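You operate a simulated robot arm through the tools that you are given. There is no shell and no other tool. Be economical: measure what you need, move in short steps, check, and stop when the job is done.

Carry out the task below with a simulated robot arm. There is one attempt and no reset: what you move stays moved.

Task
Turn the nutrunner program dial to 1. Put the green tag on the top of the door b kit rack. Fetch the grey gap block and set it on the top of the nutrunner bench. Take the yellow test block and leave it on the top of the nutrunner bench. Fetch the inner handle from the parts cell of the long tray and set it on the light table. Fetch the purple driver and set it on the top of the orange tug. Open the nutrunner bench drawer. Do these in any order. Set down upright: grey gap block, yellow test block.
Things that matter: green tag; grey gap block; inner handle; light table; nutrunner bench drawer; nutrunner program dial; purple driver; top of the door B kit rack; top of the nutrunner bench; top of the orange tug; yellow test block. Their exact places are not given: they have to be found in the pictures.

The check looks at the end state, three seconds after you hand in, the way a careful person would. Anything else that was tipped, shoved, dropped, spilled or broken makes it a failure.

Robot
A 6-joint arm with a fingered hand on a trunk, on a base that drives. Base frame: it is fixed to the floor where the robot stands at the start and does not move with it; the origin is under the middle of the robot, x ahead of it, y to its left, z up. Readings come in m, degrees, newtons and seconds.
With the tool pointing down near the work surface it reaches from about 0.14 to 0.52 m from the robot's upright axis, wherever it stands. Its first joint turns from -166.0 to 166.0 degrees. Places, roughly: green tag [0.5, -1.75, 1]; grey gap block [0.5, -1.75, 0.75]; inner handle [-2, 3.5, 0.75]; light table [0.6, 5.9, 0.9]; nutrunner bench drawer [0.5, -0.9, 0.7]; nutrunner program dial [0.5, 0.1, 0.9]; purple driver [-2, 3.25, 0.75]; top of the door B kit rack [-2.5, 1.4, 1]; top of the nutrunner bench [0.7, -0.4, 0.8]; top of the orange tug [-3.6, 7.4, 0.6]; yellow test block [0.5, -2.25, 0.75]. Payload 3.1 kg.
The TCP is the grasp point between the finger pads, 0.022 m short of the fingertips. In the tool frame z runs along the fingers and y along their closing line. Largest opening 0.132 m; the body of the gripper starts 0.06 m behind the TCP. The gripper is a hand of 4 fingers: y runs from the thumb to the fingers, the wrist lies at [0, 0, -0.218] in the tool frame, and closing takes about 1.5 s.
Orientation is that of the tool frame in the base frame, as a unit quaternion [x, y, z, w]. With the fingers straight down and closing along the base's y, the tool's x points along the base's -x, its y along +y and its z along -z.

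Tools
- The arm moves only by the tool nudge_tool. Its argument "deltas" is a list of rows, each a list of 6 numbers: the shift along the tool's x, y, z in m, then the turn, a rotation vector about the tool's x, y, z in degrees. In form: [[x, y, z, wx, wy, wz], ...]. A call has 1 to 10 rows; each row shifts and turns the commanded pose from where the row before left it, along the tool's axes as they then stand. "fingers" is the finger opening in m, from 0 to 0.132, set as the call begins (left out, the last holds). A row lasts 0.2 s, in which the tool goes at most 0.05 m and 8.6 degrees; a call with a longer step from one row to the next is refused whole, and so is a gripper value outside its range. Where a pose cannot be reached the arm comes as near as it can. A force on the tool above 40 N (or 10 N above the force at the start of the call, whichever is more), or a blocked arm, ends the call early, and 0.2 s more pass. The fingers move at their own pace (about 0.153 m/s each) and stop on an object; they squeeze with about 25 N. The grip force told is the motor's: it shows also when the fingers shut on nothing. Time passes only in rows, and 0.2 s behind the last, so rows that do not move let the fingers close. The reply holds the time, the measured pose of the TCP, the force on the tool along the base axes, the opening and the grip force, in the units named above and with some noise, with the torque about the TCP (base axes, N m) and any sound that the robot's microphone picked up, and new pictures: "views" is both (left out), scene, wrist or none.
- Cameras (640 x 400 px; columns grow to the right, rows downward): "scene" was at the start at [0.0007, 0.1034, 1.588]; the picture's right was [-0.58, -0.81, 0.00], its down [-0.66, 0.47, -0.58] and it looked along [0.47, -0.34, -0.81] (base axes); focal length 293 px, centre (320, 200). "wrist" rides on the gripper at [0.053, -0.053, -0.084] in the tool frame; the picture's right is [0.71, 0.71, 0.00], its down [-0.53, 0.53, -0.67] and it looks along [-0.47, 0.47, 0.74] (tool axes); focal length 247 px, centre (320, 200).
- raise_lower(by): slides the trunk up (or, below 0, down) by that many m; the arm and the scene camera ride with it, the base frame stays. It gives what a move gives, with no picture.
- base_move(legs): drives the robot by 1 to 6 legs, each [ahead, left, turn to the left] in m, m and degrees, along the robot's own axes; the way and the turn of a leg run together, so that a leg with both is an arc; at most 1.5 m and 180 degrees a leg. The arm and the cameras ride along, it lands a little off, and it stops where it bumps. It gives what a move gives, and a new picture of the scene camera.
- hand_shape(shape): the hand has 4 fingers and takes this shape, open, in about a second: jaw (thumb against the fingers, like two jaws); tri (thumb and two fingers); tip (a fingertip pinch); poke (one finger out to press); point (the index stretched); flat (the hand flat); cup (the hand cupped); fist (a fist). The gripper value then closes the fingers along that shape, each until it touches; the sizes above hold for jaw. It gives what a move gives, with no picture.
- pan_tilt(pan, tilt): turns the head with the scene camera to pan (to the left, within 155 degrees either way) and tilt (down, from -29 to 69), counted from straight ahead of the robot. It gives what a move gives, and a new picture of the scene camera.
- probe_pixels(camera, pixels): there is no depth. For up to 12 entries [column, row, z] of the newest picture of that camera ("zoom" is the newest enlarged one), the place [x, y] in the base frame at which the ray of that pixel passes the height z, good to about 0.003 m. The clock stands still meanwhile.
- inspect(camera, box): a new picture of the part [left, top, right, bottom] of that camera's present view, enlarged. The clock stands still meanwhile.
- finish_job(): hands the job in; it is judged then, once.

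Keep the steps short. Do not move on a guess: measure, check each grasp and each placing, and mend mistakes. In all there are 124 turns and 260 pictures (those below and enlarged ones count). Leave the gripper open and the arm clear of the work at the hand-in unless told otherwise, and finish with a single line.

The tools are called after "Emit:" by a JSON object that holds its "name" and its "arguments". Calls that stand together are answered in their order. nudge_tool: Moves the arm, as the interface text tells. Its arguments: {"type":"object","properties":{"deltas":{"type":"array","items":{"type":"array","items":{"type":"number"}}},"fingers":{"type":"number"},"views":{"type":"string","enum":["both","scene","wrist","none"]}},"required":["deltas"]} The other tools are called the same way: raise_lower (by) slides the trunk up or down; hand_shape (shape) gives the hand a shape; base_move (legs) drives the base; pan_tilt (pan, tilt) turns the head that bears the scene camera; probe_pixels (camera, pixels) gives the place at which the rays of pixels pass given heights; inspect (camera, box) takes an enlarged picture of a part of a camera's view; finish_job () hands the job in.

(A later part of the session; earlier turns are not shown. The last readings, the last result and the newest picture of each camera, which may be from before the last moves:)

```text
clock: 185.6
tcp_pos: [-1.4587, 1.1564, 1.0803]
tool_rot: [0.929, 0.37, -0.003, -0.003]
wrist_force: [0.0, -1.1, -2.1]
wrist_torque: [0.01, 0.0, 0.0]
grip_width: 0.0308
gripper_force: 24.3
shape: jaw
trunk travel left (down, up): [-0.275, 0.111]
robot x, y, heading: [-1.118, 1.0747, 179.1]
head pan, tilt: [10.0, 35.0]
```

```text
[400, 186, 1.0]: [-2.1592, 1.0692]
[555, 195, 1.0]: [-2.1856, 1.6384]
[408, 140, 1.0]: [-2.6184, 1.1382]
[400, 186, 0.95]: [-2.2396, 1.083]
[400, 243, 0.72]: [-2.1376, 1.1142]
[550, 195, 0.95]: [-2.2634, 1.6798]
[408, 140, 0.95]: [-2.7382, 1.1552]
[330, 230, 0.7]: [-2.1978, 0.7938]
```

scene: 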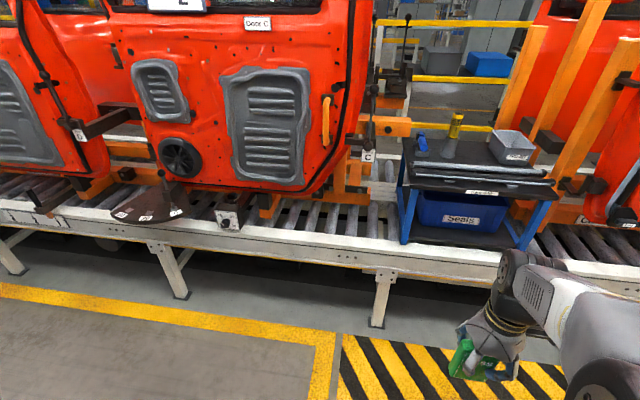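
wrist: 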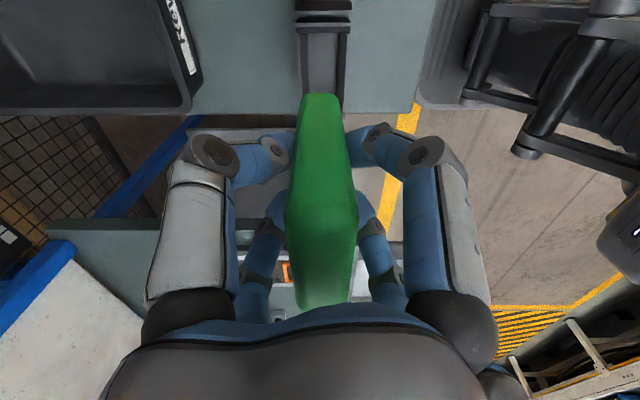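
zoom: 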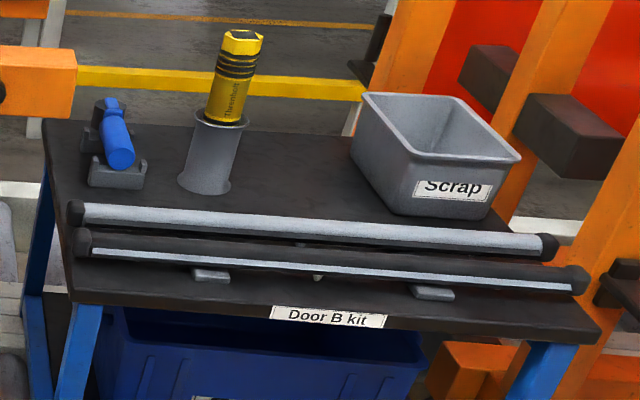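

Free space on the rack's top lies between tube and Scrap bin, behind the strips. Move closer and look from above.

Emit:
{"name": "base_move", "arguments": {"legs": [[0, -0.28, 0.6], [0.55, 0, 0]]}}

Emit:
{"name": "pan_tilt", "arguments": {"pan": 0, "tilt": 50}}

```text
clock: 190.3
tcp_pos: [-2.0082, 1.4197, 1.0818]
tool_rot: [0.925, 0.38, -0.002, -0.002]
wrist_force: [-0.5, -0.2, -1.0]
wrist_torque: [0.03, -0.01, 0.02]
grip_width: 0.0307
gripper_force: 24.8
shape: jaw
trunk travel left (down, up): [-0.275, 0.111]
robot x, y, heading: [-1.6662, 1.3517, -179.9]
head pan, tilt: [10.0, 35.0]
```

scene: 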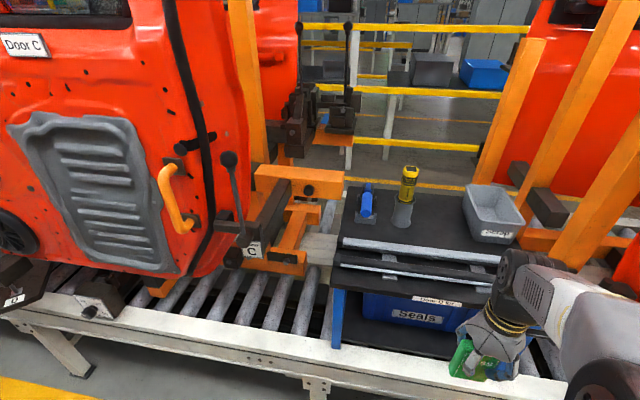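

```text
clock: 191.1
tcp_pos: [-2.0074, 1.4217, 1.0816]
tool_rot: [0.925, 0.38, -0.002, -0.002]
wrist_force: [0.0, 0.0, -2.3]
wrist_torque: [0.02, 0.0, 0.0]
grip_width: 0.0307
gripper_force: 25.4
shape: jaw
trunk travel left (down, up): [-0.275, 0.111]
robot x, y, heading: [-1.6706, 1.3512, -179.7]
head pan, tilt: [0.0, 50.0]
```

scene: 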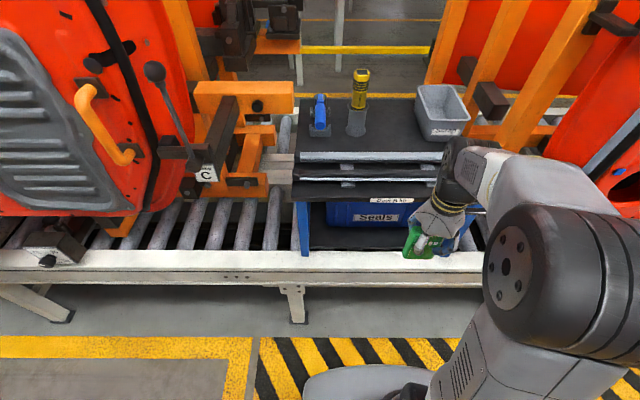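

Emit:
{"name": "inspect", "arguments": {"camera": "scene", "box": [280, 60, 480, 210]}}

Emit:
{"name": "probe_pixels", "arguments": {"camera": "scene", "pixels": [[293, 199, 1.0], [293, 199, 0.95], [293, 199, 0.9], [285, 268, 0.7], [400, 130, 0.95], [400, 130, 0.9], [305, 99, 0.95], [306, 322, 0.0]]}}

```text
2.67 times, centred on (380, 135) of scene
```

zoom: 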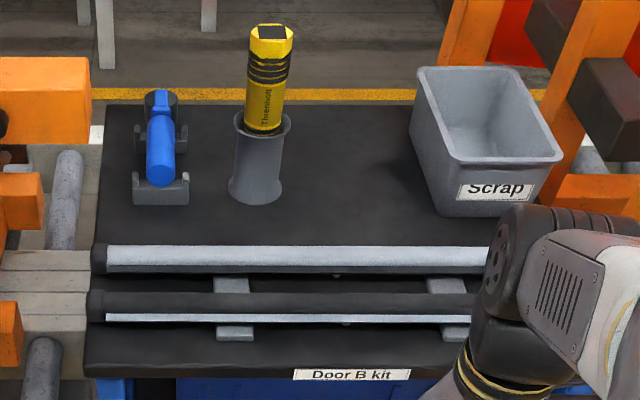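

```text
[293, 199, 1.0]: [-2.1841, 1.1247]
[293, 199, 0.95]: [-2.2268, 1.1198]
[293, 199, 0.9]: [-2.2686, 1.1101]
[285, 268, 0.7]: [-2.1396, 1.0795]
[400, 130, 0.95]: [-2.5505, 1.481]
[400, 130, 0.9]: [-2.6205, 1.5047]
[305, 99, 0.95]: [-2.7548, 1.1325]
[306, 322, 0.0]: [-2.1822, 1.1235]
```

Emit:
{"name": "probe_pixels", "arguments": {"camera": "scene", "pixels": [[357, 134, 0.97], [418, 138, 0.97], [430, 138, 0.97], [393, 148, 0.97], [393, 152, 0.99], [340, 185, 0.98], [340, 199, 0.97], [393, 140, 0.97]]}}

Emit:
{"name": "raise_lower", "arguments": {"by": 0.1}}

Emit:
{"name": "base_move", "arguments": {"legs": [[0.0, -0.03, 0], [0.12, 0, 0]]}}

```text
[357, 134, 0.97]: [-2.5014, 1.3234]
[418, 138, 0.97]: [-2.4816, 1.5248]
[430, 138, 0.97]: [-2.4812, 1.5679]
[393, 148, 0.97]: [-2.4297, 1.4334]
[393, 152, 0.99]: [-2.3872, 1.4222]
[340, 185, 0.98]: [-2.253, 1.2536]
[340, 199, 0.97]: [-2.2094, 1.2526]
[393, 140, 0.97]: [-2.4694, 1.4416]
```

```text
clock: 192.4
tcp_pos: [-2.007, 1.4211, 1.1828]
tool_rot: [0.925, 0.38, -0.002, -0.002]
wrist_force: [0.7, 0.0, -1.1]
wrist_torque: [-0.04, 0.02, -0.03]
grip_width: 0.0309
gripper_force: 25.8
shape: jaw
trunk travel left (down, up): [-0.375, 0.011]
robot x, y, heading: [-1.6629, 1.3507, -179.8]
head pan, tilt: [0.0, 50.0]
```

```text
clock: 194.1
tcp_pos: [-2.1225, 1.45, 1.1817]
tool_rot: [0.925, 0.381, -0.001, -0.002]
wrist_force: [1.0, 0.6, -1.5]
wrist_torque: [-0.01, -0.01, -0.01]
grip_width: 0.0306
gripper_force: 25.8
shape: jaw
trunk travel left (down, up): [-0.375, 0.011]
robot x, y, heading: [-1.7806, 1.3765, -179.8]
head pan, tilt: [0.0, 50.0]
```

scene: 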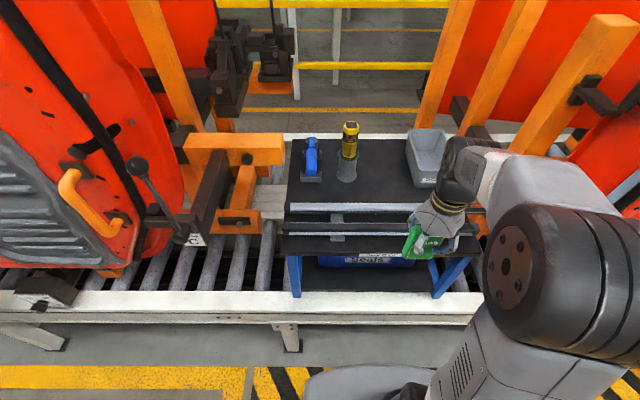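

Emit:
{"name": "base_move", "arguments": {"legs": [[0.12, 0, 0]]}}

Emit:
{"name": "pan_tilt", "arguments": {"pan": 0, "tilt": 58}}

```text
clock: 195.3
tcp_pos: [-2.2434, 1.4497, 1.1823]
tool_rot: [0.925, 0.38, -0.002, -0.002]
wrist_force: [-1.0, -0.5, -1.8]
wrist_torque: [-0.02, -0.01, 0.02]
grip_width: 0.0307
gripper_force: 25.7
shape: jaw
trunk travel left (down, up): [-0.375, 0.011]
robot x, y, heading: [-1.905, 1.3787, -179.8]
head pan, tilt: [0.0, 50.0]
```

scene: 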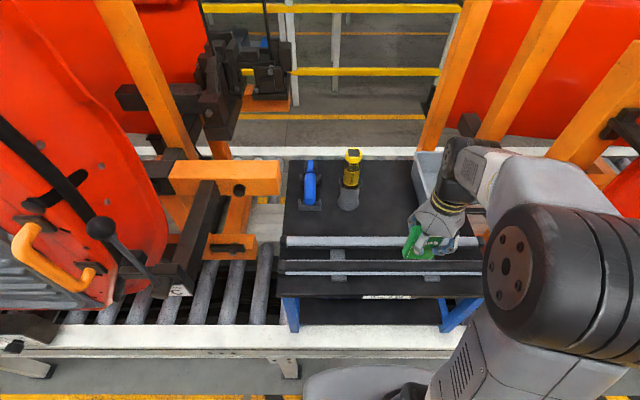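

```text
clock: 196.0
tcp_pos: [-2.243, 1.4512, 1.1824]
tool_rot: [0.925, 0.38, -0.002, -0.001]
wrist_force: [0.3, -0.5, -1.3]
wrist_torque: [0.01, -0.02, 0.0]
grip_width: 0.0308
gripper_force: 25.2
shape: jaw
trunk travel left (down, up): [-0.375, 0.011]
robot x, y, heading: [-1.9014, 1.3836, -179.6]
head pan, tilt: [0.0, 58.0]
```

scene: 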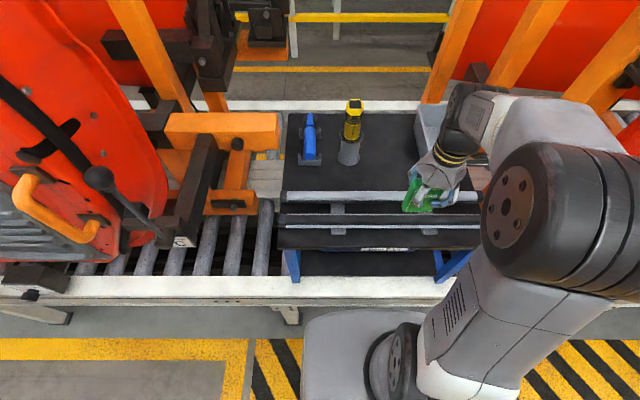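

Emit:
{"name": "probe_pixels", "arguments": {"camera": "scene", "pixels": [[348, 165, 0.97], [385, 191, 1.0], [385, 175, 0.97], [278, 246, 0.97], [278, 246, 1.0], [420, 160, 0.97], [385, 165, 0.97], [415, 105, 1.07]]}}

Emit:
{"name": "inspect", "arguments": {"camera": "scene", "box": [270, 90, 480, 260]}}

```text
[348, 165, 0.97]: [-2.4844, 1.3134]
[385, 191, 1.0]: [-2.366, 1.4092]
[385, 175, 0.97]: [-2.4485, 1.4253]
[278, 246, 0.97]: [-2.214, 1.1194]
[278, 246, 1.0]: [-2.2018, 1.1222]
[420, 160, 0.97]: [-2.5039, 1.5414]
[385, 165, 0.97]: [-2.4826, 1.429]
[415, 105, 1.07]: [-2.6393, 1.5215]
```

```text
2.35 times, centred on (375, 175) of scene
```

zoom: 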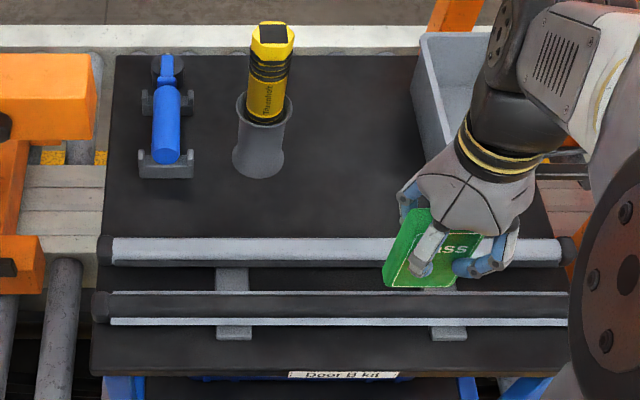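

Move arm forward to above (-2.425, 1.43).

Emit:
{"name": "nudge_tool", "arguments": {"deltas": [[-0.0288, -0.0226, 0, 0, 0, 0], [-0.0288, -0.0226, 0, 0, 0, 0], [-0.0288, -0.0226, 0, 0, 0, 0], [-0.0288, -0.0226, 0, 0, 0, 0], [-0.0288, -0.0226, 0, 0, 0, 0], [0, 0, 0, 0, 0, 0]]}}

```text
clock: 197.4
tcp_pos: [-2.4264, 1.4303, 1.1815]
tool_rot: [0.926, 0.379, -0.002, -0.002]
wrist_force: [-1.0, -0.2, -1.3]
wrist_torque: [-0.02, 0.0, 0.0]
grip_width: 0.0305
gripper_force: 25.4
shape: jaw
trunk travel left (down, up): [-0.375, 0.011]
robot x, y, heading: [-1.9004, 1.3767, -179.9]
head pan, tilt: [0.0, 58.0]
```

scene: 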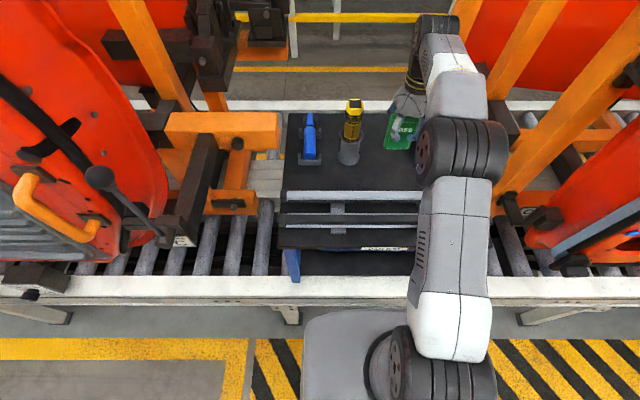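
wrist: 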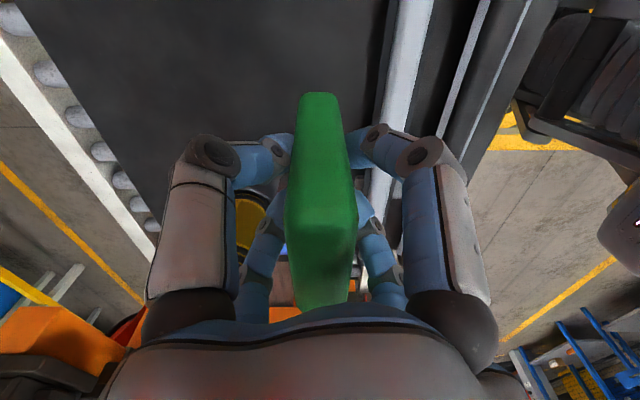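

Descend to about 1.09 then small steps.

Emit:
{"name": "nudge_tool", "arguments": {"deltas": [[0, 0, 0.03, 0, 0, 0], [0, 0, 0.03, 0, 0, 0], [0, 0, 0.025, 0, 0, 0], [0, 0, 0, 0, 0, 0]]}}

Emit:
{"name": "inspect", "arguments": {"camera": "scene", "box": [340, 80, 460, 200]}}

```text
clock: 198.4
tcp_pos: [-2.424, 1.4298, 1.0963]
tool_rot: [0.925, 0.379, -0.002, -0.002]
wrist_force: [1.2, 0.4, -1.0]
wrist_torque: [-0.02, -0.02, 0.0]
grip_width: 0.0308
gripper_force: 25.0
shape: jaw
trunk travel left (down, up): [-0.375, 0.011]
robot x, y, heading: [-1.8988, 1.3788, -179.9]
head pan, tilt: [0.0, 58.0]
```

scene: 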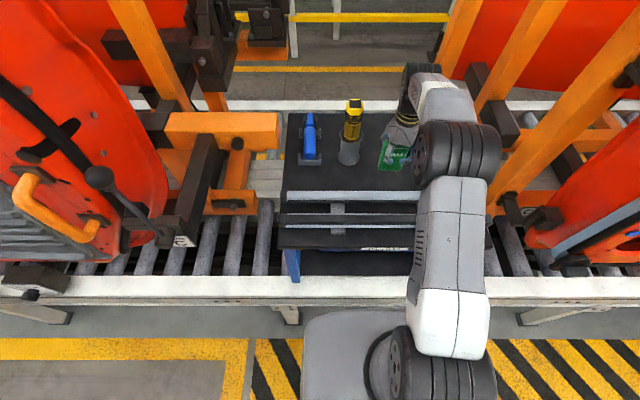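
wrist: 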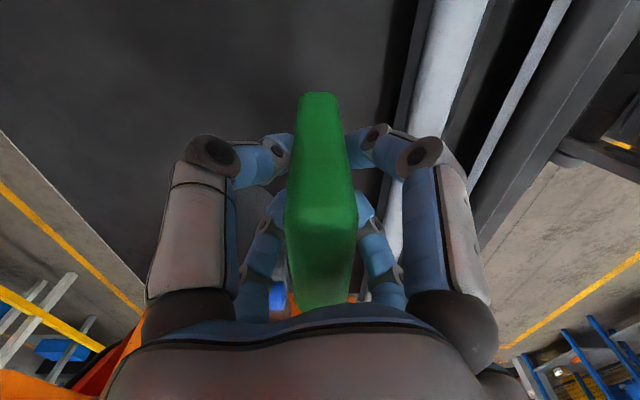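

```text
3.33 times, centred on (400, 140) of scene
```

zoom: 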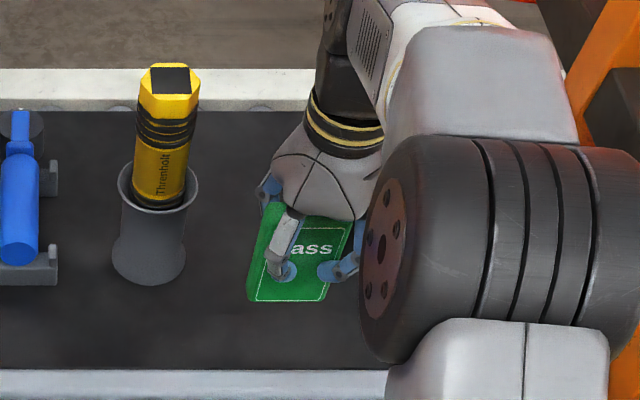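

Clear of everything. Small steps down with force checks.

Emit:
{"name": "nudge_tool", "arguments": {"deltas": [[0, 0, 0.005, 0, 0, 0], [0, 0, 0.005, 0, 0, 0], [0, 0, 0.005, 0, 0, 0], [0, 0, 0, 0, 0, 0]], "views": "none"}}

Emit:
{"name": "nudge_tool", "arguments": {"deltas": [[0, 0, 0.003, 0, 0, 0], [0, 0, 0.003, 0, 0, 0], [0, 0, 0, 0, 0, 0]], "views": "none"}}

Emit:
{"name": "nudge_tool", "arguments": {"deltas": [[0, 0, 0.003, 0, 0, 0], [0, 0, 0.002, 0, 0, 0], [0, 0, 0, 0, 0, 0]], "views": "none"}}

Emit:
{"name": "nudge_tool", "arguments": {"deltas": [[0, 0, 0.003, 0, 0, 0], [0, 0, 0.002, 0, 0, 0], [0, 0, 0, 0, 0, 0]], "views": "none"}}

```text
clock: 199.4
tcp_pos: [-2.4237, 1.4313, 1.0832]
tool_rot: [0.925, 0.379, -0.003, -0.002]
wrist_force: [-0.5, -0.1, -1.4]
wrist_torque: [0.04, 0.0, 0.04]
grip_width: 0.0305
gripper_force: 24.7
shape: jaw
trunk travel left (down, up): [-0.375, 0.011]
robot x, y, heading: [-1.9017, 1.3776, -180.0]
head pan, tilt: [0.0, 58.0]
```

```text
clock: 200.2
tcp_pos: [-2.4233, 1.4307, 1.077]
tool_rot: [0.925, 0.38, -0.002, -0.001]
wrist_force: [0.8, 0.1, -2.4]
wrist_torque: [0.02, 0.0, 0.0]
grip_width: 0.0306
gripper_force: 25.1
shape: jaw
trunk travel left (down, up): [-0.375, 0.011]
robot x, y, heading: [-1.8993, 1.3772, -179.9]
head pan, tilt: [0.0, 58.0]
```

```text
clock: 201.0
tcp_pos: [-2.4259, 1.4317, 1.0722]
tool_rot: [0.925, 0.379, -0.002, -0.002]
wrist_force: [0.1, -0.1, -0.6]
wrist_torque: [0.0, 0.0, 0.01]
grip_width: 0.0306
gripper_force: 24.9
shape: jaw
trunk travel left (down, up): [-0.375, 0.011]
robot x, y, heading: [-1.8996, 1.3799, -180.0]
head pan, tilt: [0.0, 58.0]
```

```text
clock: 201.8
tcp_pos: [-2.4257, 1.4311, 1.0669]
tool_rot: [0.925, 0.38, -0.002, -0.003]
wrist_force: [0.2, -0.6, -1.6]
wrist_torque: [0.01, -0.02, 0.03]
grip_width: 0.031
gripper_force: 25.1
shape: jaw
trunk travel left (down, up): [-0.375, 0.011]
robot x, y, heading: [-1.9055, 1.3779, -179.8]
head pan, tilt: [0.0, 58.0]
```

Emit:
{"name": "nudge_tool", "arguments": {"deltas": [[0, 0, 0.003, 0, 0, 0], [0, 0, 0.002, 0, 0, 0], [0, 0, 0, 0, 0, 0]], "views": "none"}}

Emit:
{"name": "nudge_tool", "arguments": {"deltas": [[0, 0, 0.003, 0, 0, 0], [0, 0, 0.002, 0, 0, 0], [0, 0, 0, 0, 0, 0]], "views": "none"}}

Emit:
{"name": "nudge_tool", "arguments": {"deltas": [[0, 0, 0.003, 0, 0, 0], [0, 0, 0.002, 0, 0, 0], [0, 0, 0, 0, 0, 0]], "views": "wrist"}}

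Emit:
{"name": "inspect", "arguments": {"camera": "scene", "box": [340, 80, 460, 200]}}

```text
clock: 202.6
tcp_pos: [-2.4246, 1.4307, 1.0619]
tool_rot: [0.925, 0.379, -0.003, -0.003]
wrist_force: [0.0, 0.6, -1.5]
wrist_torque: [0.03, 0.02, 0.03]
grip_width: 0.0307
gripper_force: 24.6
shape: jaw
trunk travel left (down, up): [-0.375, 0.011]
robot x, y, heading: [-1.9013, 1.3755, -179.9]
head pan, tilt: [0.0, 58.0]
```

```text
clock: 203.4
tcp_pos: [-2.4264, 1.4299, 1.0559]
tool_rot: [0.925, 0.379, -0.001, -0.002]
wrist_force: [-0.7, 0.2, -0.6]
wrist_torque: [-0.01, -0.02, 0.01]
grip_width: 0.0306
gripper_force: 25.1
shape: jaw
trunk travel left (down, up): [-0.375, 0.011]
robot x, y, heading: [-1.8985, 1.3751, -179.9]
head pan, tilt: [0.0, 58.0]
```

```text
clock: 204.2
tcp_pos: [-2.4245, 1.4306, 1.0513]
tool_rot: [0.925, 0.379, -0.002, -0.003]
wrist_force: [-0.3, -0.2, -1.2]
wrist_torque: [-0.01, -0.02, 0.01]
grip_width: 0.0306
gripper_force: 24.5
shape: jaw
trunk travel left (down, up): [-0.375, 0.011]
robot x, y, heading: [-1.9055, 1.3765, -180.0]
head pan, tilt: [0.0, 58.0]
```

wrist: 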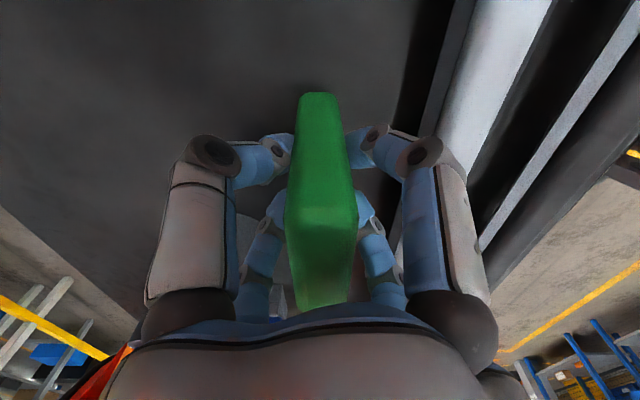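

```text
3.33 times, centred on (400, 140) of scene
```

zoom: 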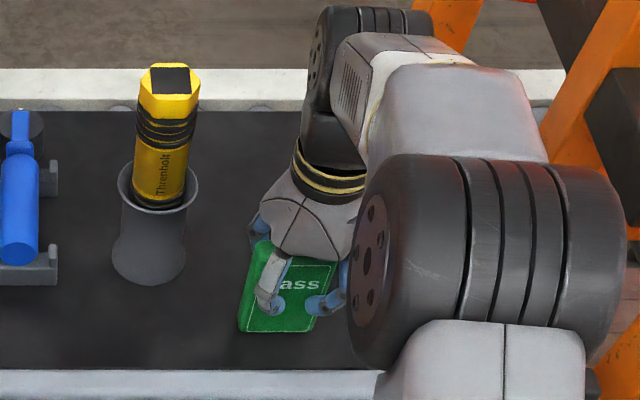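

Emit:
{"name": "nudge_tool", "arguments": {"deltas": [[0, 0, 0.003, 0, 0, 0], [0, 0, 0.003, 0, 0, 0], [0, 0, 0, 0, 0, 0]], "views": "none"}}

Emit:
{"name": "nudge_tool", "arguments": {"deltas": [[0, 0, 0.003, 0, 0, 0], [0, 0, 0.003, 0, 0, 0], [0, 0, 0, 0, 0, 0]], "views": "none"}}

Emit:
{"name": "nudge_tool", "arguments": {"deltas": [[0, 0, 0.003, 0, 0, 0], [0, 0, 0.003, 0, 0, 0], [0, 0, 0, 0, 0, 0]], "views": "none"}}

Emit:
{"name": "inspect", "arguments": {"camera": "scene", "box": [340, 80, 460, 200]}}

```text
clock: 205.0
tcp_pos: [-2.4249, 1.431, 1.0475]
tool_rot: [0.925, 0.379, -0.003, -0.004]
wrist_force: [-2.5, 2.3, 14.9]
wrist_torque: [-0.15, -0.03, -0.01]
grip_width: 0.0308
gripper_force: 25.0
shape: jaw
trunk travel left (down, up): [-0.375, 0.011]
robot x, y, heading: [-1.9027, 1.3774, -180.0]
head pan, tilt: [0.0, 58.0]
```

```text
clock: 205.6
tcp_pos: [-2.4259, 1.4286, 1.0462]
tool_rot: [0.925, 0.38, -0.008, -0.005]
wrist_force: [5.5, 1.0, 16.0]
wrist_torque: [0.01, -0.43, 0.05]
grip_width: 0.0314
gripper_force: 24.8
shape: jaw
trunk travel left (down, up): [-0.375, 0.011]
robot x, y, heading: [-1.9023, 1.3757, -180.0]
head pan, tilt: [0.0, 58.0]
stopped in row 3: the force on the tool passed its limit at 43 N (the readings are from after the stop); the commanded pose is now the measured one
```

```text
clock: 206.2
tcp_pos: [-2.4286, 1.4304, 1.0453]
tool_rot: [0.926, 0.378, -0.013, -0.009]
wrist_force: [7.9, -0.4, 21.7]
wrist_torque: [-0.01, -0.56, -0.04]
grip_width: 0.0315
gripper_force: 25.6
shape: jaw
trunk travel left (down, up): [-0.375, 0.011]
robot x, y, heading: [-1.8979, 1.3775, -179.6]
head pan, tilt: [0.0, 58.0]
stopped in row 2: the force on the tool passed its limit at 43 N (the readings are from after the stop); the commanded pose is now the measured one
```

```text
3.33 times, centred on (400, 140) of scene
```

zoom: 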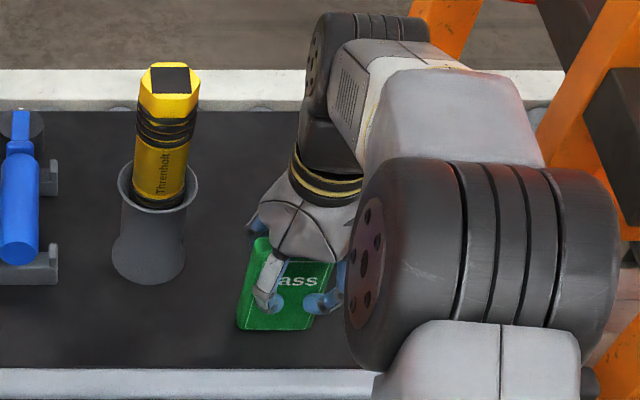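

Touching down; ease up 4 mm and level the hand, then release.

Emit:
{"name": "nudge_tool", "arguments": {"deltas": [[0, 0, -0.003, -1.5, 1.0, 0], [0, 0, 0, 0, 0, 0], [0, 0, 0, 0, 0, 0]], "views": "none"}}

Emit:
{"name": "nudge_tool", "arguments": {"deltas": [[0, 0, 0, 0, 0, 0], [0, 0, 0, 0, 0, 0], [0, 0, 0, 0, 0, 0], [0, 0, 0, 0, 0, 0]], "fingers": 0.06}}

```text
clock: 207.0
tcp_pos: [-2.4291, 1.4303, 1.0475]
tool_rot: [0.925, 0.38, 0.001, 0.0]
wrist_force: [-0.6, -1.4, 5.0]
wrist_torque: [0.0, 0.1, 0.01]
grip_width: 0.0313
gripper_force: 25.1
shape: jaw
trunk travel left (down, up): [-0.375, 0.011]
robot x, y, heading: [-1.9023, 1.3781, -180.1]
head pan, tilt: [0.0, 58.0]
```

```text
clock: 208.0
tcp_pos: [-2.4296, 1.4302, 1.0453]
tool_rot: [0.925, 0.38, 0.001, 0.002]
wrist_force: [0.0, -0.6, -0.1]
wrist_torque: [-0.04, 0.0, 0.02]
grip_width: 0.0598
gripper_force: 0.1
shape: jaw
trunk travel left (down, up): [-0.375, 0.011]
robot x, y, heading: [-1.899, 1.3786, -179.8]
head pan, tilt: [0.0, 58.0]
```

scene: 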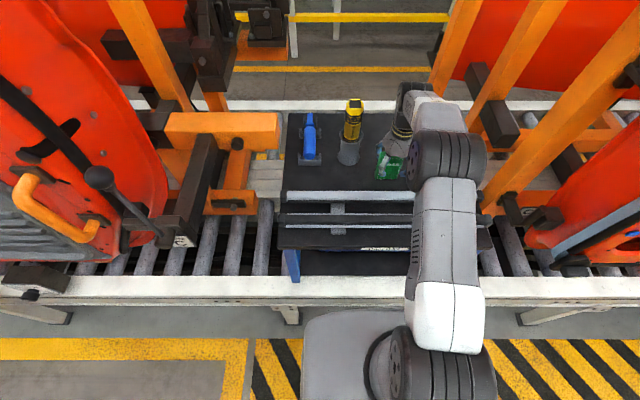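
wrist: 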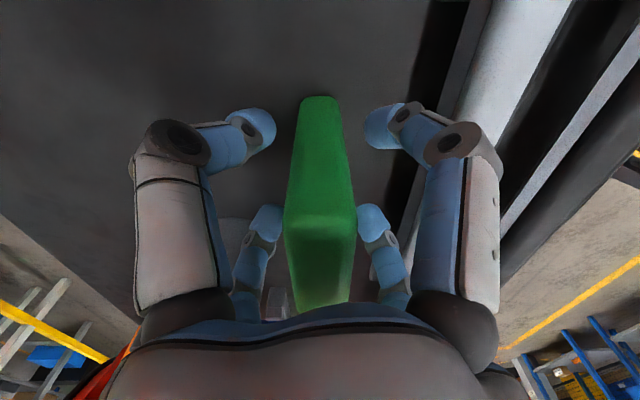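

Tag stands by itself. Lift straight up.

Emit:
{"name": "nudge_tool", "arguments": {"deltas": [[0, 0, -0.015, 0, 0, 0], [0, 0, -0.03, 0, 0, 0], [0, 0, -0.04, 0, 0, 0], [0, 0, -0.04, 0, 0, 0], [0, 0, -0.02, 0, 0, 0]]}}

```text
clock: 209.2
tcp_pos: [-2.4311, 1.4286, 1.1921]
tool_rot: [0.925, 0.379, 0.003, 0.003]
wrist_force: [0.1, 0.2, -0.1]
wrist_torque: [0.02, -0.01, -0.02]
grip_width: 0.0596
gripper_force: 0.1
shape: jaw
trunk travel left (down, up): [-0.375, 0.011]
robot x, y, heading: [-1.8985, 1.3773, -180.0]
head pan, tilt: [0.0, 58.0]
```

scene: 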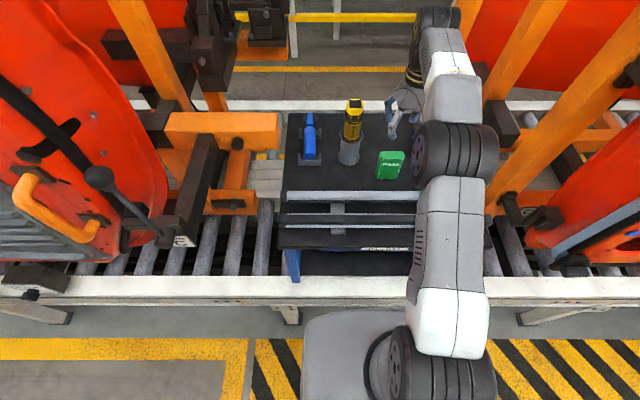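
wrist: 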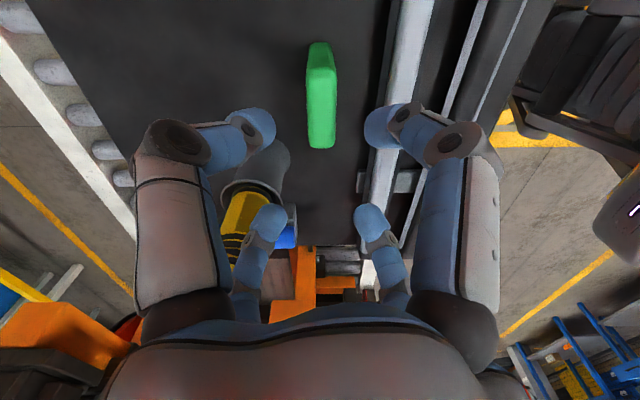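

Tag stands on the rack top. Retract and drive toward the long tray.

Emit:
{"name": "nudge_tool", "arguments": {"deltas": [[0.03, 0.03, 0, 0, 0, 0], [0.03, 0.03, 0, 0, 0, 0], [0.03, 0.03, 0, 0, 0, 0], [0.03, 0.03, 0, 0, 0, 0], [0.02, 0.02, 0, 0, 0, 0]], "views": "none", "fingers": 0.1}}

Emit:
{"name": "base_move", "arguments": {"legs": [[-0.5, 0, 0], [0, -0.7, 0], [0, 0, -90]]}}

Emit:
{"name": "pan_tilt", "arguments": {"pan": 10, "tilt": 35}}

```text
clock: 210.4
tcp_pos: [-2.2311, 1.4275, 1.1952]
tool_rot: [0.925, 0.379, 0.001, 0.001]
wrist_force: [0.5, -0.1, -0.2]
wrist_torque: [0.07, -0.01, 0.0]
grip_width: 0.0997
gripper_force: 0.0
shape: jaw
trunk travel left (down, up): [-0.375, 0.011]
robot x, y, heading: [-1.9004, 1.3784, -179.8]
head pan, tilt: [0.0, 58.0]
```

```text
clock: 220.6
tcp_pos: [-1.3617, 2.4063, 1.1952]
tool_rot: [0.92, -0.392, 0.0, 0.002]
wrist_force: [0.3, 0.2, -0.3]
wrist_torque: [0.01, -0.01, 0.01]
grip_width: 0.0997
gripper_force: 0.1
shape: jaw
trunk travel left (down, up): [-0.375, 0.011]
robot x, y, heading: [-1.4205, 2.0781, 89.5]
head pan, tilt: [0.0, 58.0]
```

scene: 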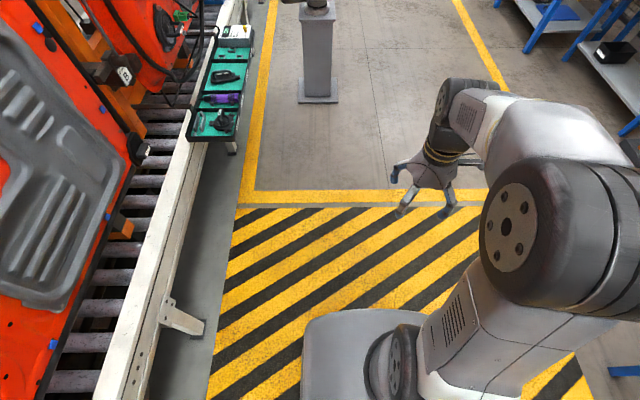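

```text
clock: 221.5
tcp_pos: [-1.3629, 2.4059, 1.1946]
tool_rot: [0.919, -0.393, 0.001, 0.001]
wrist_force: [0.3, -0.1, -0.5]
wrist_torque: [0.0, 0.01, -0.01]
grip_width: 0.0998
gripper_force: 0.1
shape: jaw
trunk travel left (down, up): [-0.375, 0.011]
robot x, y, heading: [-1.4133, 2.0778, 89.2]
head pan, tilt: [10.0, 35.0]
```

scene: 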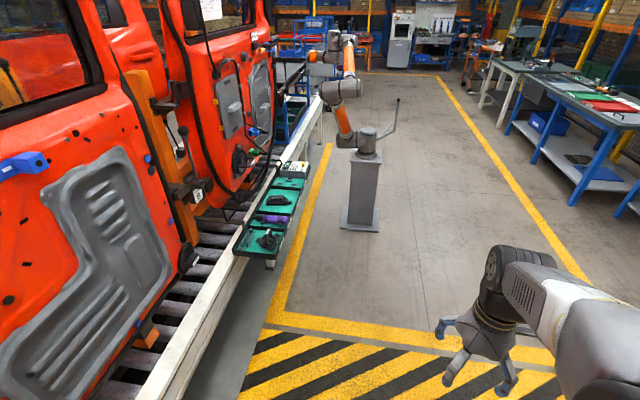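

Emit:
{"name": "inspect", "arguments": {"camera": "scene", "box": [220, 150, 340, 270]}}

Emit:
{"name": "probe_pixels", "arguments": {"camera": "scene", "pixels": [[340, 228, 0.0], [378, 232, 0.0], [275, 256, 0.75], [233, 250, 0.75], [307, 165, 0.75], [284, 162, 0.75], [277, 200, 0.78], [265, 240, 0.78], [345, 70, 1.4]]}}

```text
3.33 times, centred on (280, 210) of scene
```

zoom: 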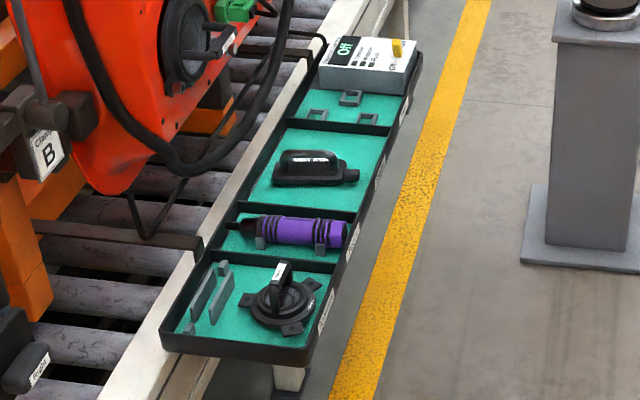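

```text
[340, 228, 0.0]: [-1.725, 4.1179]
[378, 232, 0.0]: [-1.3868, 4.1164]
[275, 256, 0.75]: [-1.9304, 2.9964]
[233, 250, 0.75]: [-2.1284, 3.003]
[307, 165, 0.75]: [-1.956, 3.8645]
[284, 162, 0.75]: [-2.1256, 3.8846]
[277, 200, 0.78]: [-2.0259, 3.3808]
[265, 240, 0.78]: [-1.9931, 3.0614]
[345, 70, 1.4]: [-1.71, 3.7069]
```

The tray lies at x −2.13…−1.94, y 3.0…3.88; free floor before it. Drive to (-1.5, 3.25) facing −x.

Emit:
{"name": "base_move", "arguments": {"legs": [[1.17, 0.08, 0], [0, 0, 90.5]]}}

Emit:
{"name": "pan_tilt", "arguments": {"pan": 0, "tilt": 50}}

```text
clock: 231.2
tcp_pos: [-1.8144, 3.2643, 1.1944]
tool_rot: [0.923, 0.385, 0.001, 0.001]
wrist_force: [-0.6, -0.3, 0.1]
wrist_torque: [0.0, 0.01, 0.0]
grip_width: 0.0998
gripper_force: 0.1
shape: jaw
trunk travel left (down, up): [-0.375, 0.011]
robot x, y, heading: [-1.4846, 3.222, -179.0]
head pan, tilt: [10.0, 35.0]
```

scene: 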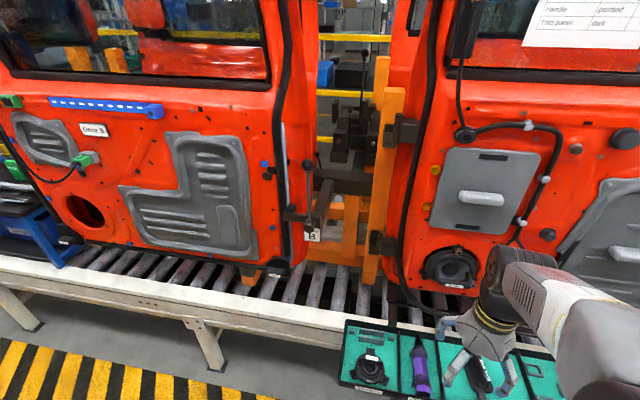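

```text
clock: 232.0
tcp_pos: [-1.814, 3.2636, 1.1947]
tool_rot: [0.923, 0.386, 0.001, 0.001]
wrist_force: [-1.0, 0.3, 0.0]
wrist_torque: [-0.01, 0.02, -0.03]
grip_width: 0.0999
gripper_force: 0.1
shape: jaw
trunk travel left (down, up): [-0.375, 0.011]
robot x, y, heading: [-1.4794, 3.2161, -179.2]
head pan, tilt: [0.0, 50.0]
```

scene: 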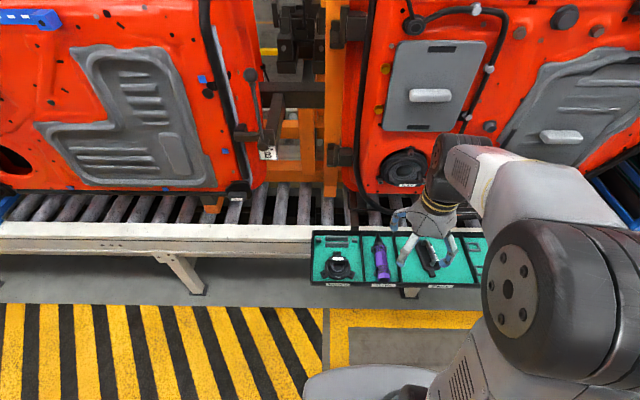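

Emit:
{"name": "inspect", "arguments": {"camera": "scene", "box": [300, 215, 500, 300]}}

Emit:
{"name": "nudge_tool", "arguments": {"deltas": [[0, 0, 0, 0, 0, 0]], "views": "wrist"}}

```text
3.20 times, centred on (400, 258) of scene
```

zoom: 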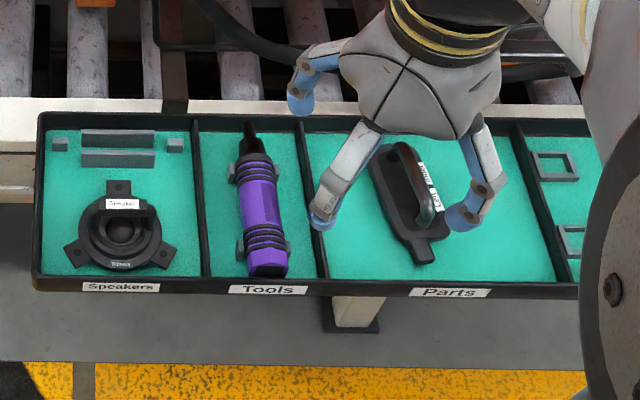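

```text
clock: 232.4
tcp_pos: [-1.8139, 3.2656, 1.1935]
tool_rot: [0.923, 0.385, 0.002, 0.001]
wrist_force: [0.2, 0.1, -0.3]
wrist_torque: [-0.02, -0.02, -0.02]
grip_width: 0.0996
gripper_force: 0.1
shape: jaw
trunk travel left (down, up): [-0.375, 0.011]
robot x, y, heading: [-1.4825, 3.217, -179.0]
head pan, tilt: [0.0, 50.0]
```

wrist: 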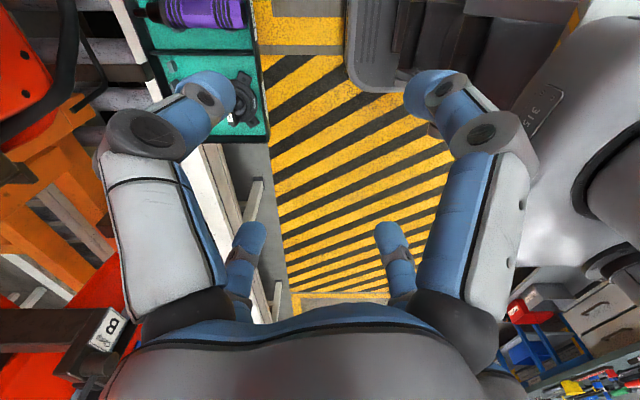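

The "Tools" cell holds the purple driver, "Parts" the inner handle. First the driver: come 0.12 m closer and lower the trunk.

Emit:
{"name": "base_move", "arguments": {"legs": [[0.12, 0, -1]]}}

Emit:
{"name": "raise_lower", "arguments": {"by": -0.2}}

Emit:
{"name": "nudge_tool", "arguments": {"deltas": [[-0.025, 0.0, 0, 0, 0, 0], [-0.025, 0.0, 0, 0, 0, 0]], "fingers": 0.132}}

```text
clock: 233.6
tcp_pos: [-1.9338, 3.2698, 1.1944]
tool_rot: [0.926, 0.378, 0.001, 0.001]
wrist_force: [0.8, -0.2, -0.2]
wrist_torque: [-0.02, 0.01, 0.03]
grip_width: 0.0999
gripper_force: 0.1
shape: jaw
trunk travel left (down, up): [-0.375, 0.011]
robot x, y, heading: [-1.6026, 3.2169, 179.9]
head pan, tilt: [0.0, 50.0]
```

scene: 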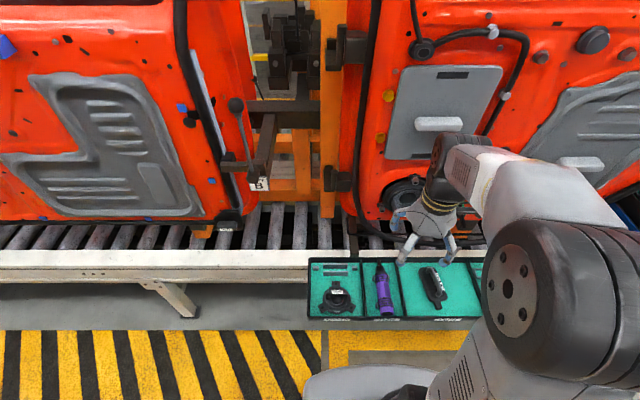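

```text
clock: 235.8
tcp_pos: [-1.934, 3.2694, 0.995]
tool_rot: [0.926, 0.378, 0.001, 0.002]
wrist_force: [-0.6, 0.7, 0.9]
wrist_torque: [-0.04, 0.02, 0.0]
grip_width: 0.0997
gripper_force: 0.1
shape: jaw
trunk travel left (down, up): [-0.175, 0.211]
robot x, y, heading: [-1.6027, 3.2185, 180.0]
head pan, tilt: [0.0, 50.0]
```

```text
clock: 236.4
tcp_pos: [-1.9712, 3.2325, 0.9928]
tool_rot: [0.926, 0.378, 0.003, 0.001]
wrist_force: [0.4, 0.7, 0.0]
wrist_torque: [0.01, 0.01, 0.01]
grip_width: 0.1319
gripper_force: 0.0
shape: jaw
trunk travel left (down, up): [-0.175, 0.211]
robot x, y, heading: [-1.6017, 3.2195, 180.0]
head pan, tilt: [0.0, 50.0]
```

scene: 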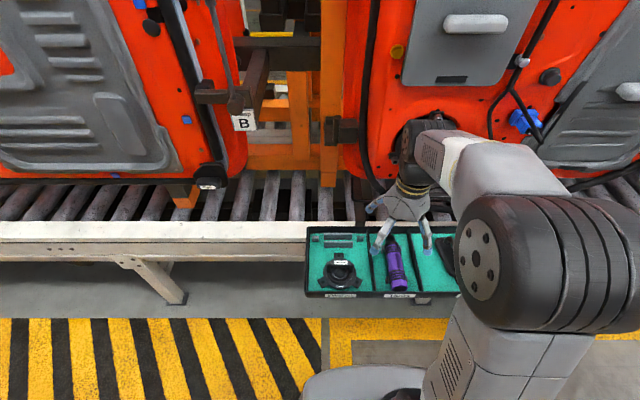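
wrist: 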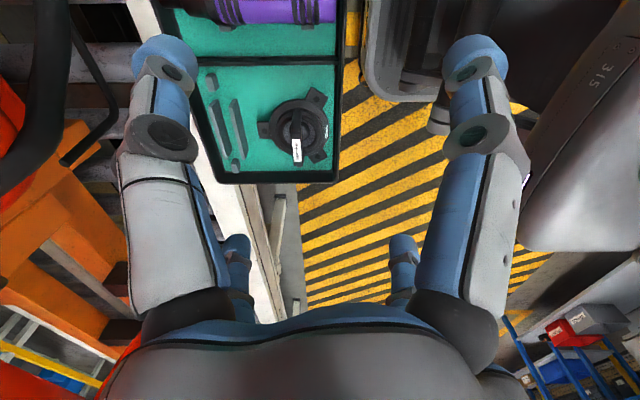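

Emit:
{"name": "inspect", "arguments": {"camera": "scene", "box": [300, 215, 460, 305]}}

Emit:
{"name": "probe_pixels", "arguments": {"camera": "scene", "pixels": [[396, 262, 0.8], [396, 262, 0.78], [396, 262, 0.75], [306, 297, 0.75], [460, 293, 0.75], [306, 228, 0.75]]}}

Emit:
{"name": "probe_pixels", "arguments": {"camera": "wrist", "pixels": [[275, 10, 0.8], [275, 10, 0.78], [275, 10, 0.75], [218, 183, 0.75], [335, 182, 0.75], [297, 130, 0.77]]}}

```text
4.00 times, centred on (380, 260) of scene
```

zoom: 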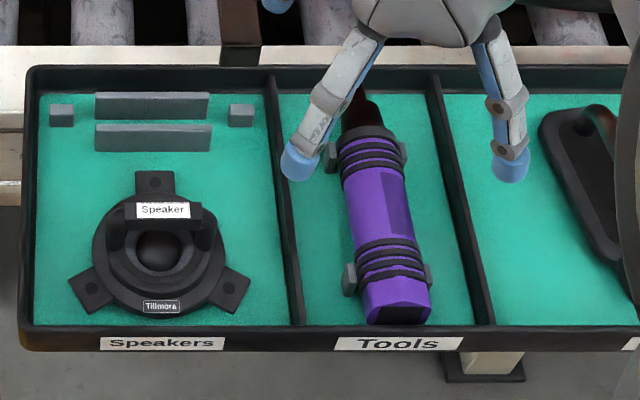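

```text
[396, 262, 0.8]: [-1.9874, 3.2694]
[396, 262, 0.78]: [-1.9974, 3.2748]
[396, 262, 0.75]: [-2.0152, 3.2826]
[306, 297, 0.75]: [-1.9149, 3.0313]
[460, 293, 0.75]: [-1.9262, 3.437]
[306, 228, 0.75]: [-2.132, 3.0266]
```

```text
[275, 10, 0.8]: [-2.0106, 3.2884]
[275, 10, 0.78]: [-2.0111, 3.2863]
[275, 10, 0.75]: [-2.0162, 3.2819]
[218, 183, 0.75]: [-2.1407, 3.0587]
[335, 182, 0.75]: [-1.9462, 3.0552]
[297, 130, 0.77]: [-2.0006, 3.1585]
```

Driver mid-body ≈(-2.005, 3.285). The four-finger cross would collide with the clips, so I'll try the "tip" shape and look at it.

Emit:
{"name": "hand_shape", "arguments": {"shape": "tip"}}

Emit:
{"name": "nudge_tool", "arguments": {"deltas": [[0, 0, 0, 0, 0, 0]], "views": "both"}}

Emit:
{"name": "inspect", "arguments": {"camera": "scene", "box": [340, 160, 460, 260]}}

```text
clock: 237.3
tcp_pos: [-1.9691, 3.2335, 0.9937]
tool_rot: [0.926, 0.378, 0.001, 0.001]
wrist_force: [-0.1, -0.3, 0.0]
wrist_torque: [0.02, -0.01, 0.03]
grip_width: 0.1318
gripper_force: 0.0
shape: tip
trunk travel left (down, up): [-0.175, 0.211]
robot x, y, heading: [-1.6046, 3.2181, 179.8]
head pan, tilt: [0.0, 50.0]
```

```text
clock: 237.7
tcp_pos: [-1.9703, 3.2338, 0.9922]
tool_rot: [0.926, 0.378, 0.002, 0.002]
wrist_force: [0.7, -1.2, 0.2]
wrist_torque: [0.03, 0.01, -0.01]
grip_width: 0.1318
gripper_force: 0.1
shape: tip
trunk travel left (down, up): [-0.175, 0.211]
robot x, y, heading: [-1.6016, 3.2222, 179.9]
head pan, tilt: [0.0, 50.0]
```

scene: 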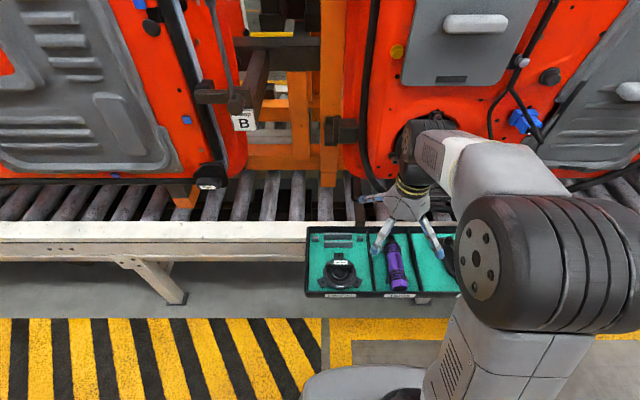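
wrist: 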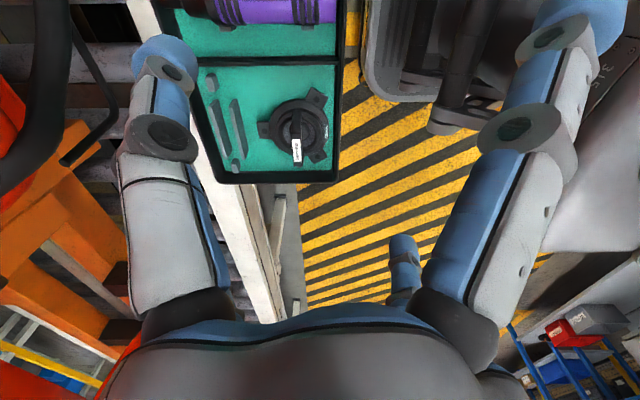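

```text
4.00 times, centred on (400, 210) of scene
```

zoom: 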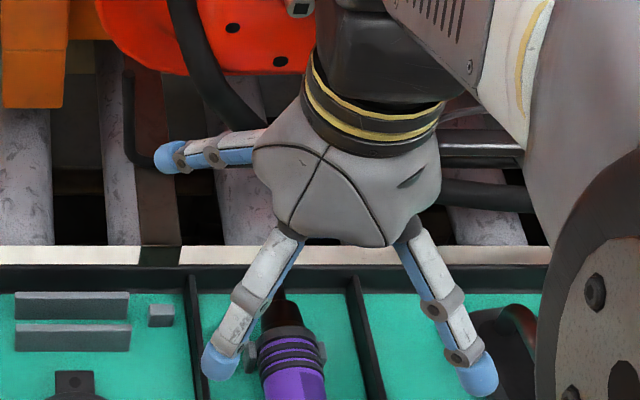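

In "tip" shape the ±x fingers splay away and the ±y pair pinches. Turn the hand +45° so the pinch is along y, centre over the driver.

Emit:
{"name": "nudge_tool", "arguments": {"deltas": [[0, 0, 0, 0, 0, 7.5], [0, 0, 0, 0, 0, 7.5], [0, 0, 0, 0, 0, 7.5], [0, 0, 0, 0, 0, 7.5], [0, 0, 0, 0, 0, 7.5], [0, 0, 0, 0, 0, 7.0], [-0.018, -0.026, 0, 0, 0, 0], [-0.017, -0.025, 0, 0, 0, 0], [0, 0, 0, 0, 0, 0]], "fingers": 0.09}}

Emit:
{"name": "inspect", "arguments": {"camera": "wrist", "box": [200, 0, 440, 150]}}

```text
clock: 239.7
tcp_pos: [-2.0032, 3.2844, 0.9943]
tool_rot: [1.0, -0.001, 0.002, 0.0]
wrist_force: [0.1, 0.4, 0.3]
wrist_torque: [-0.02, -0.04, 0.02]
grip_width: 0.0905
gripper_force: 0.2
shape: tip
trunk travel left (down, up): [-0.175, 0.211]
robot x, y, heading: [-1.6039, 3.22, 180.2]
head pan, tilt: [0.0, 50.0]
```

scene: 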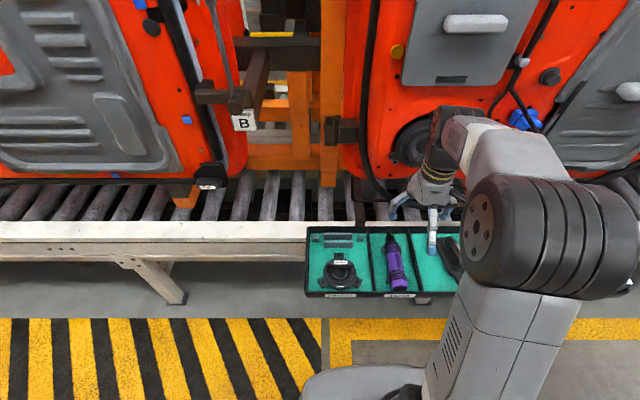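
wrist: 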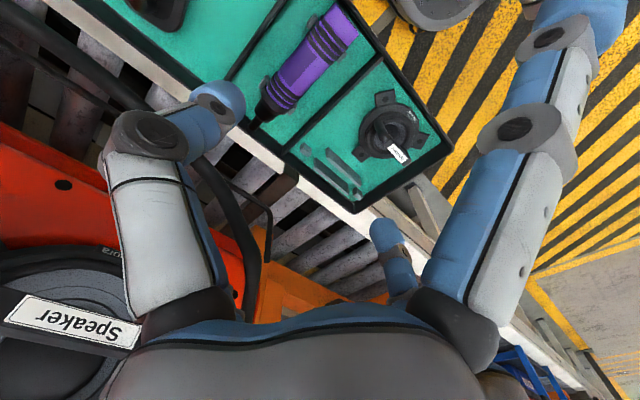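

```text
2.67 times, centred on (320, 75) of wrist
```

zoom: 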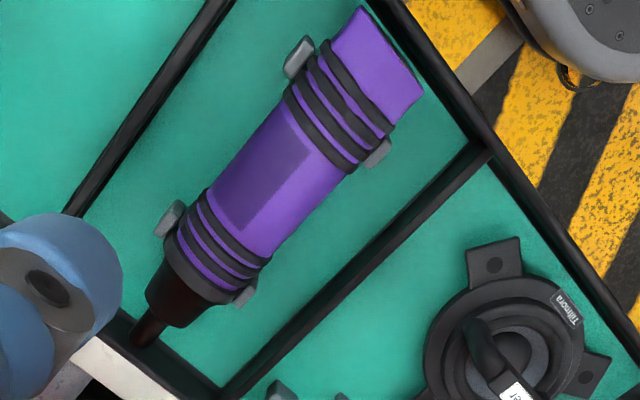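

Emit:
{"name": "probe_pixels", "arguments": {"camera": "zoom", "pixels": [[278, 165, 0.8], [278, 165, 0.78], [360, 60, 0.79], [205, 260, 0.78], [60, 210, 0.77], [225, 395, 0.77], [490, 150, 0.77], [235, 195, 0.79], [315, 140, 0.79]]}}

```text
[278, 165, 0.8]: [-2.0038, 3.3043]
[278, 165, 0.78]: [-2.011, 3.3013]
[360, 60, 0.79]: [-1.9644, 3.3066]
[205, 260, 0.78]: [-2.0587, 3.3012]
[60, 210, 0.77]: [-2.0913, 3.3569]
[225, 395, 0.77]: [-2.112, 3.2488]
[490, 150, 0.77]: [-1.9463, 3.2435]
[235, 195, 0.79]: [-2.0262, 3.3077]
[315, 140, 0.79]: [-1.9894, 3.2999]
```

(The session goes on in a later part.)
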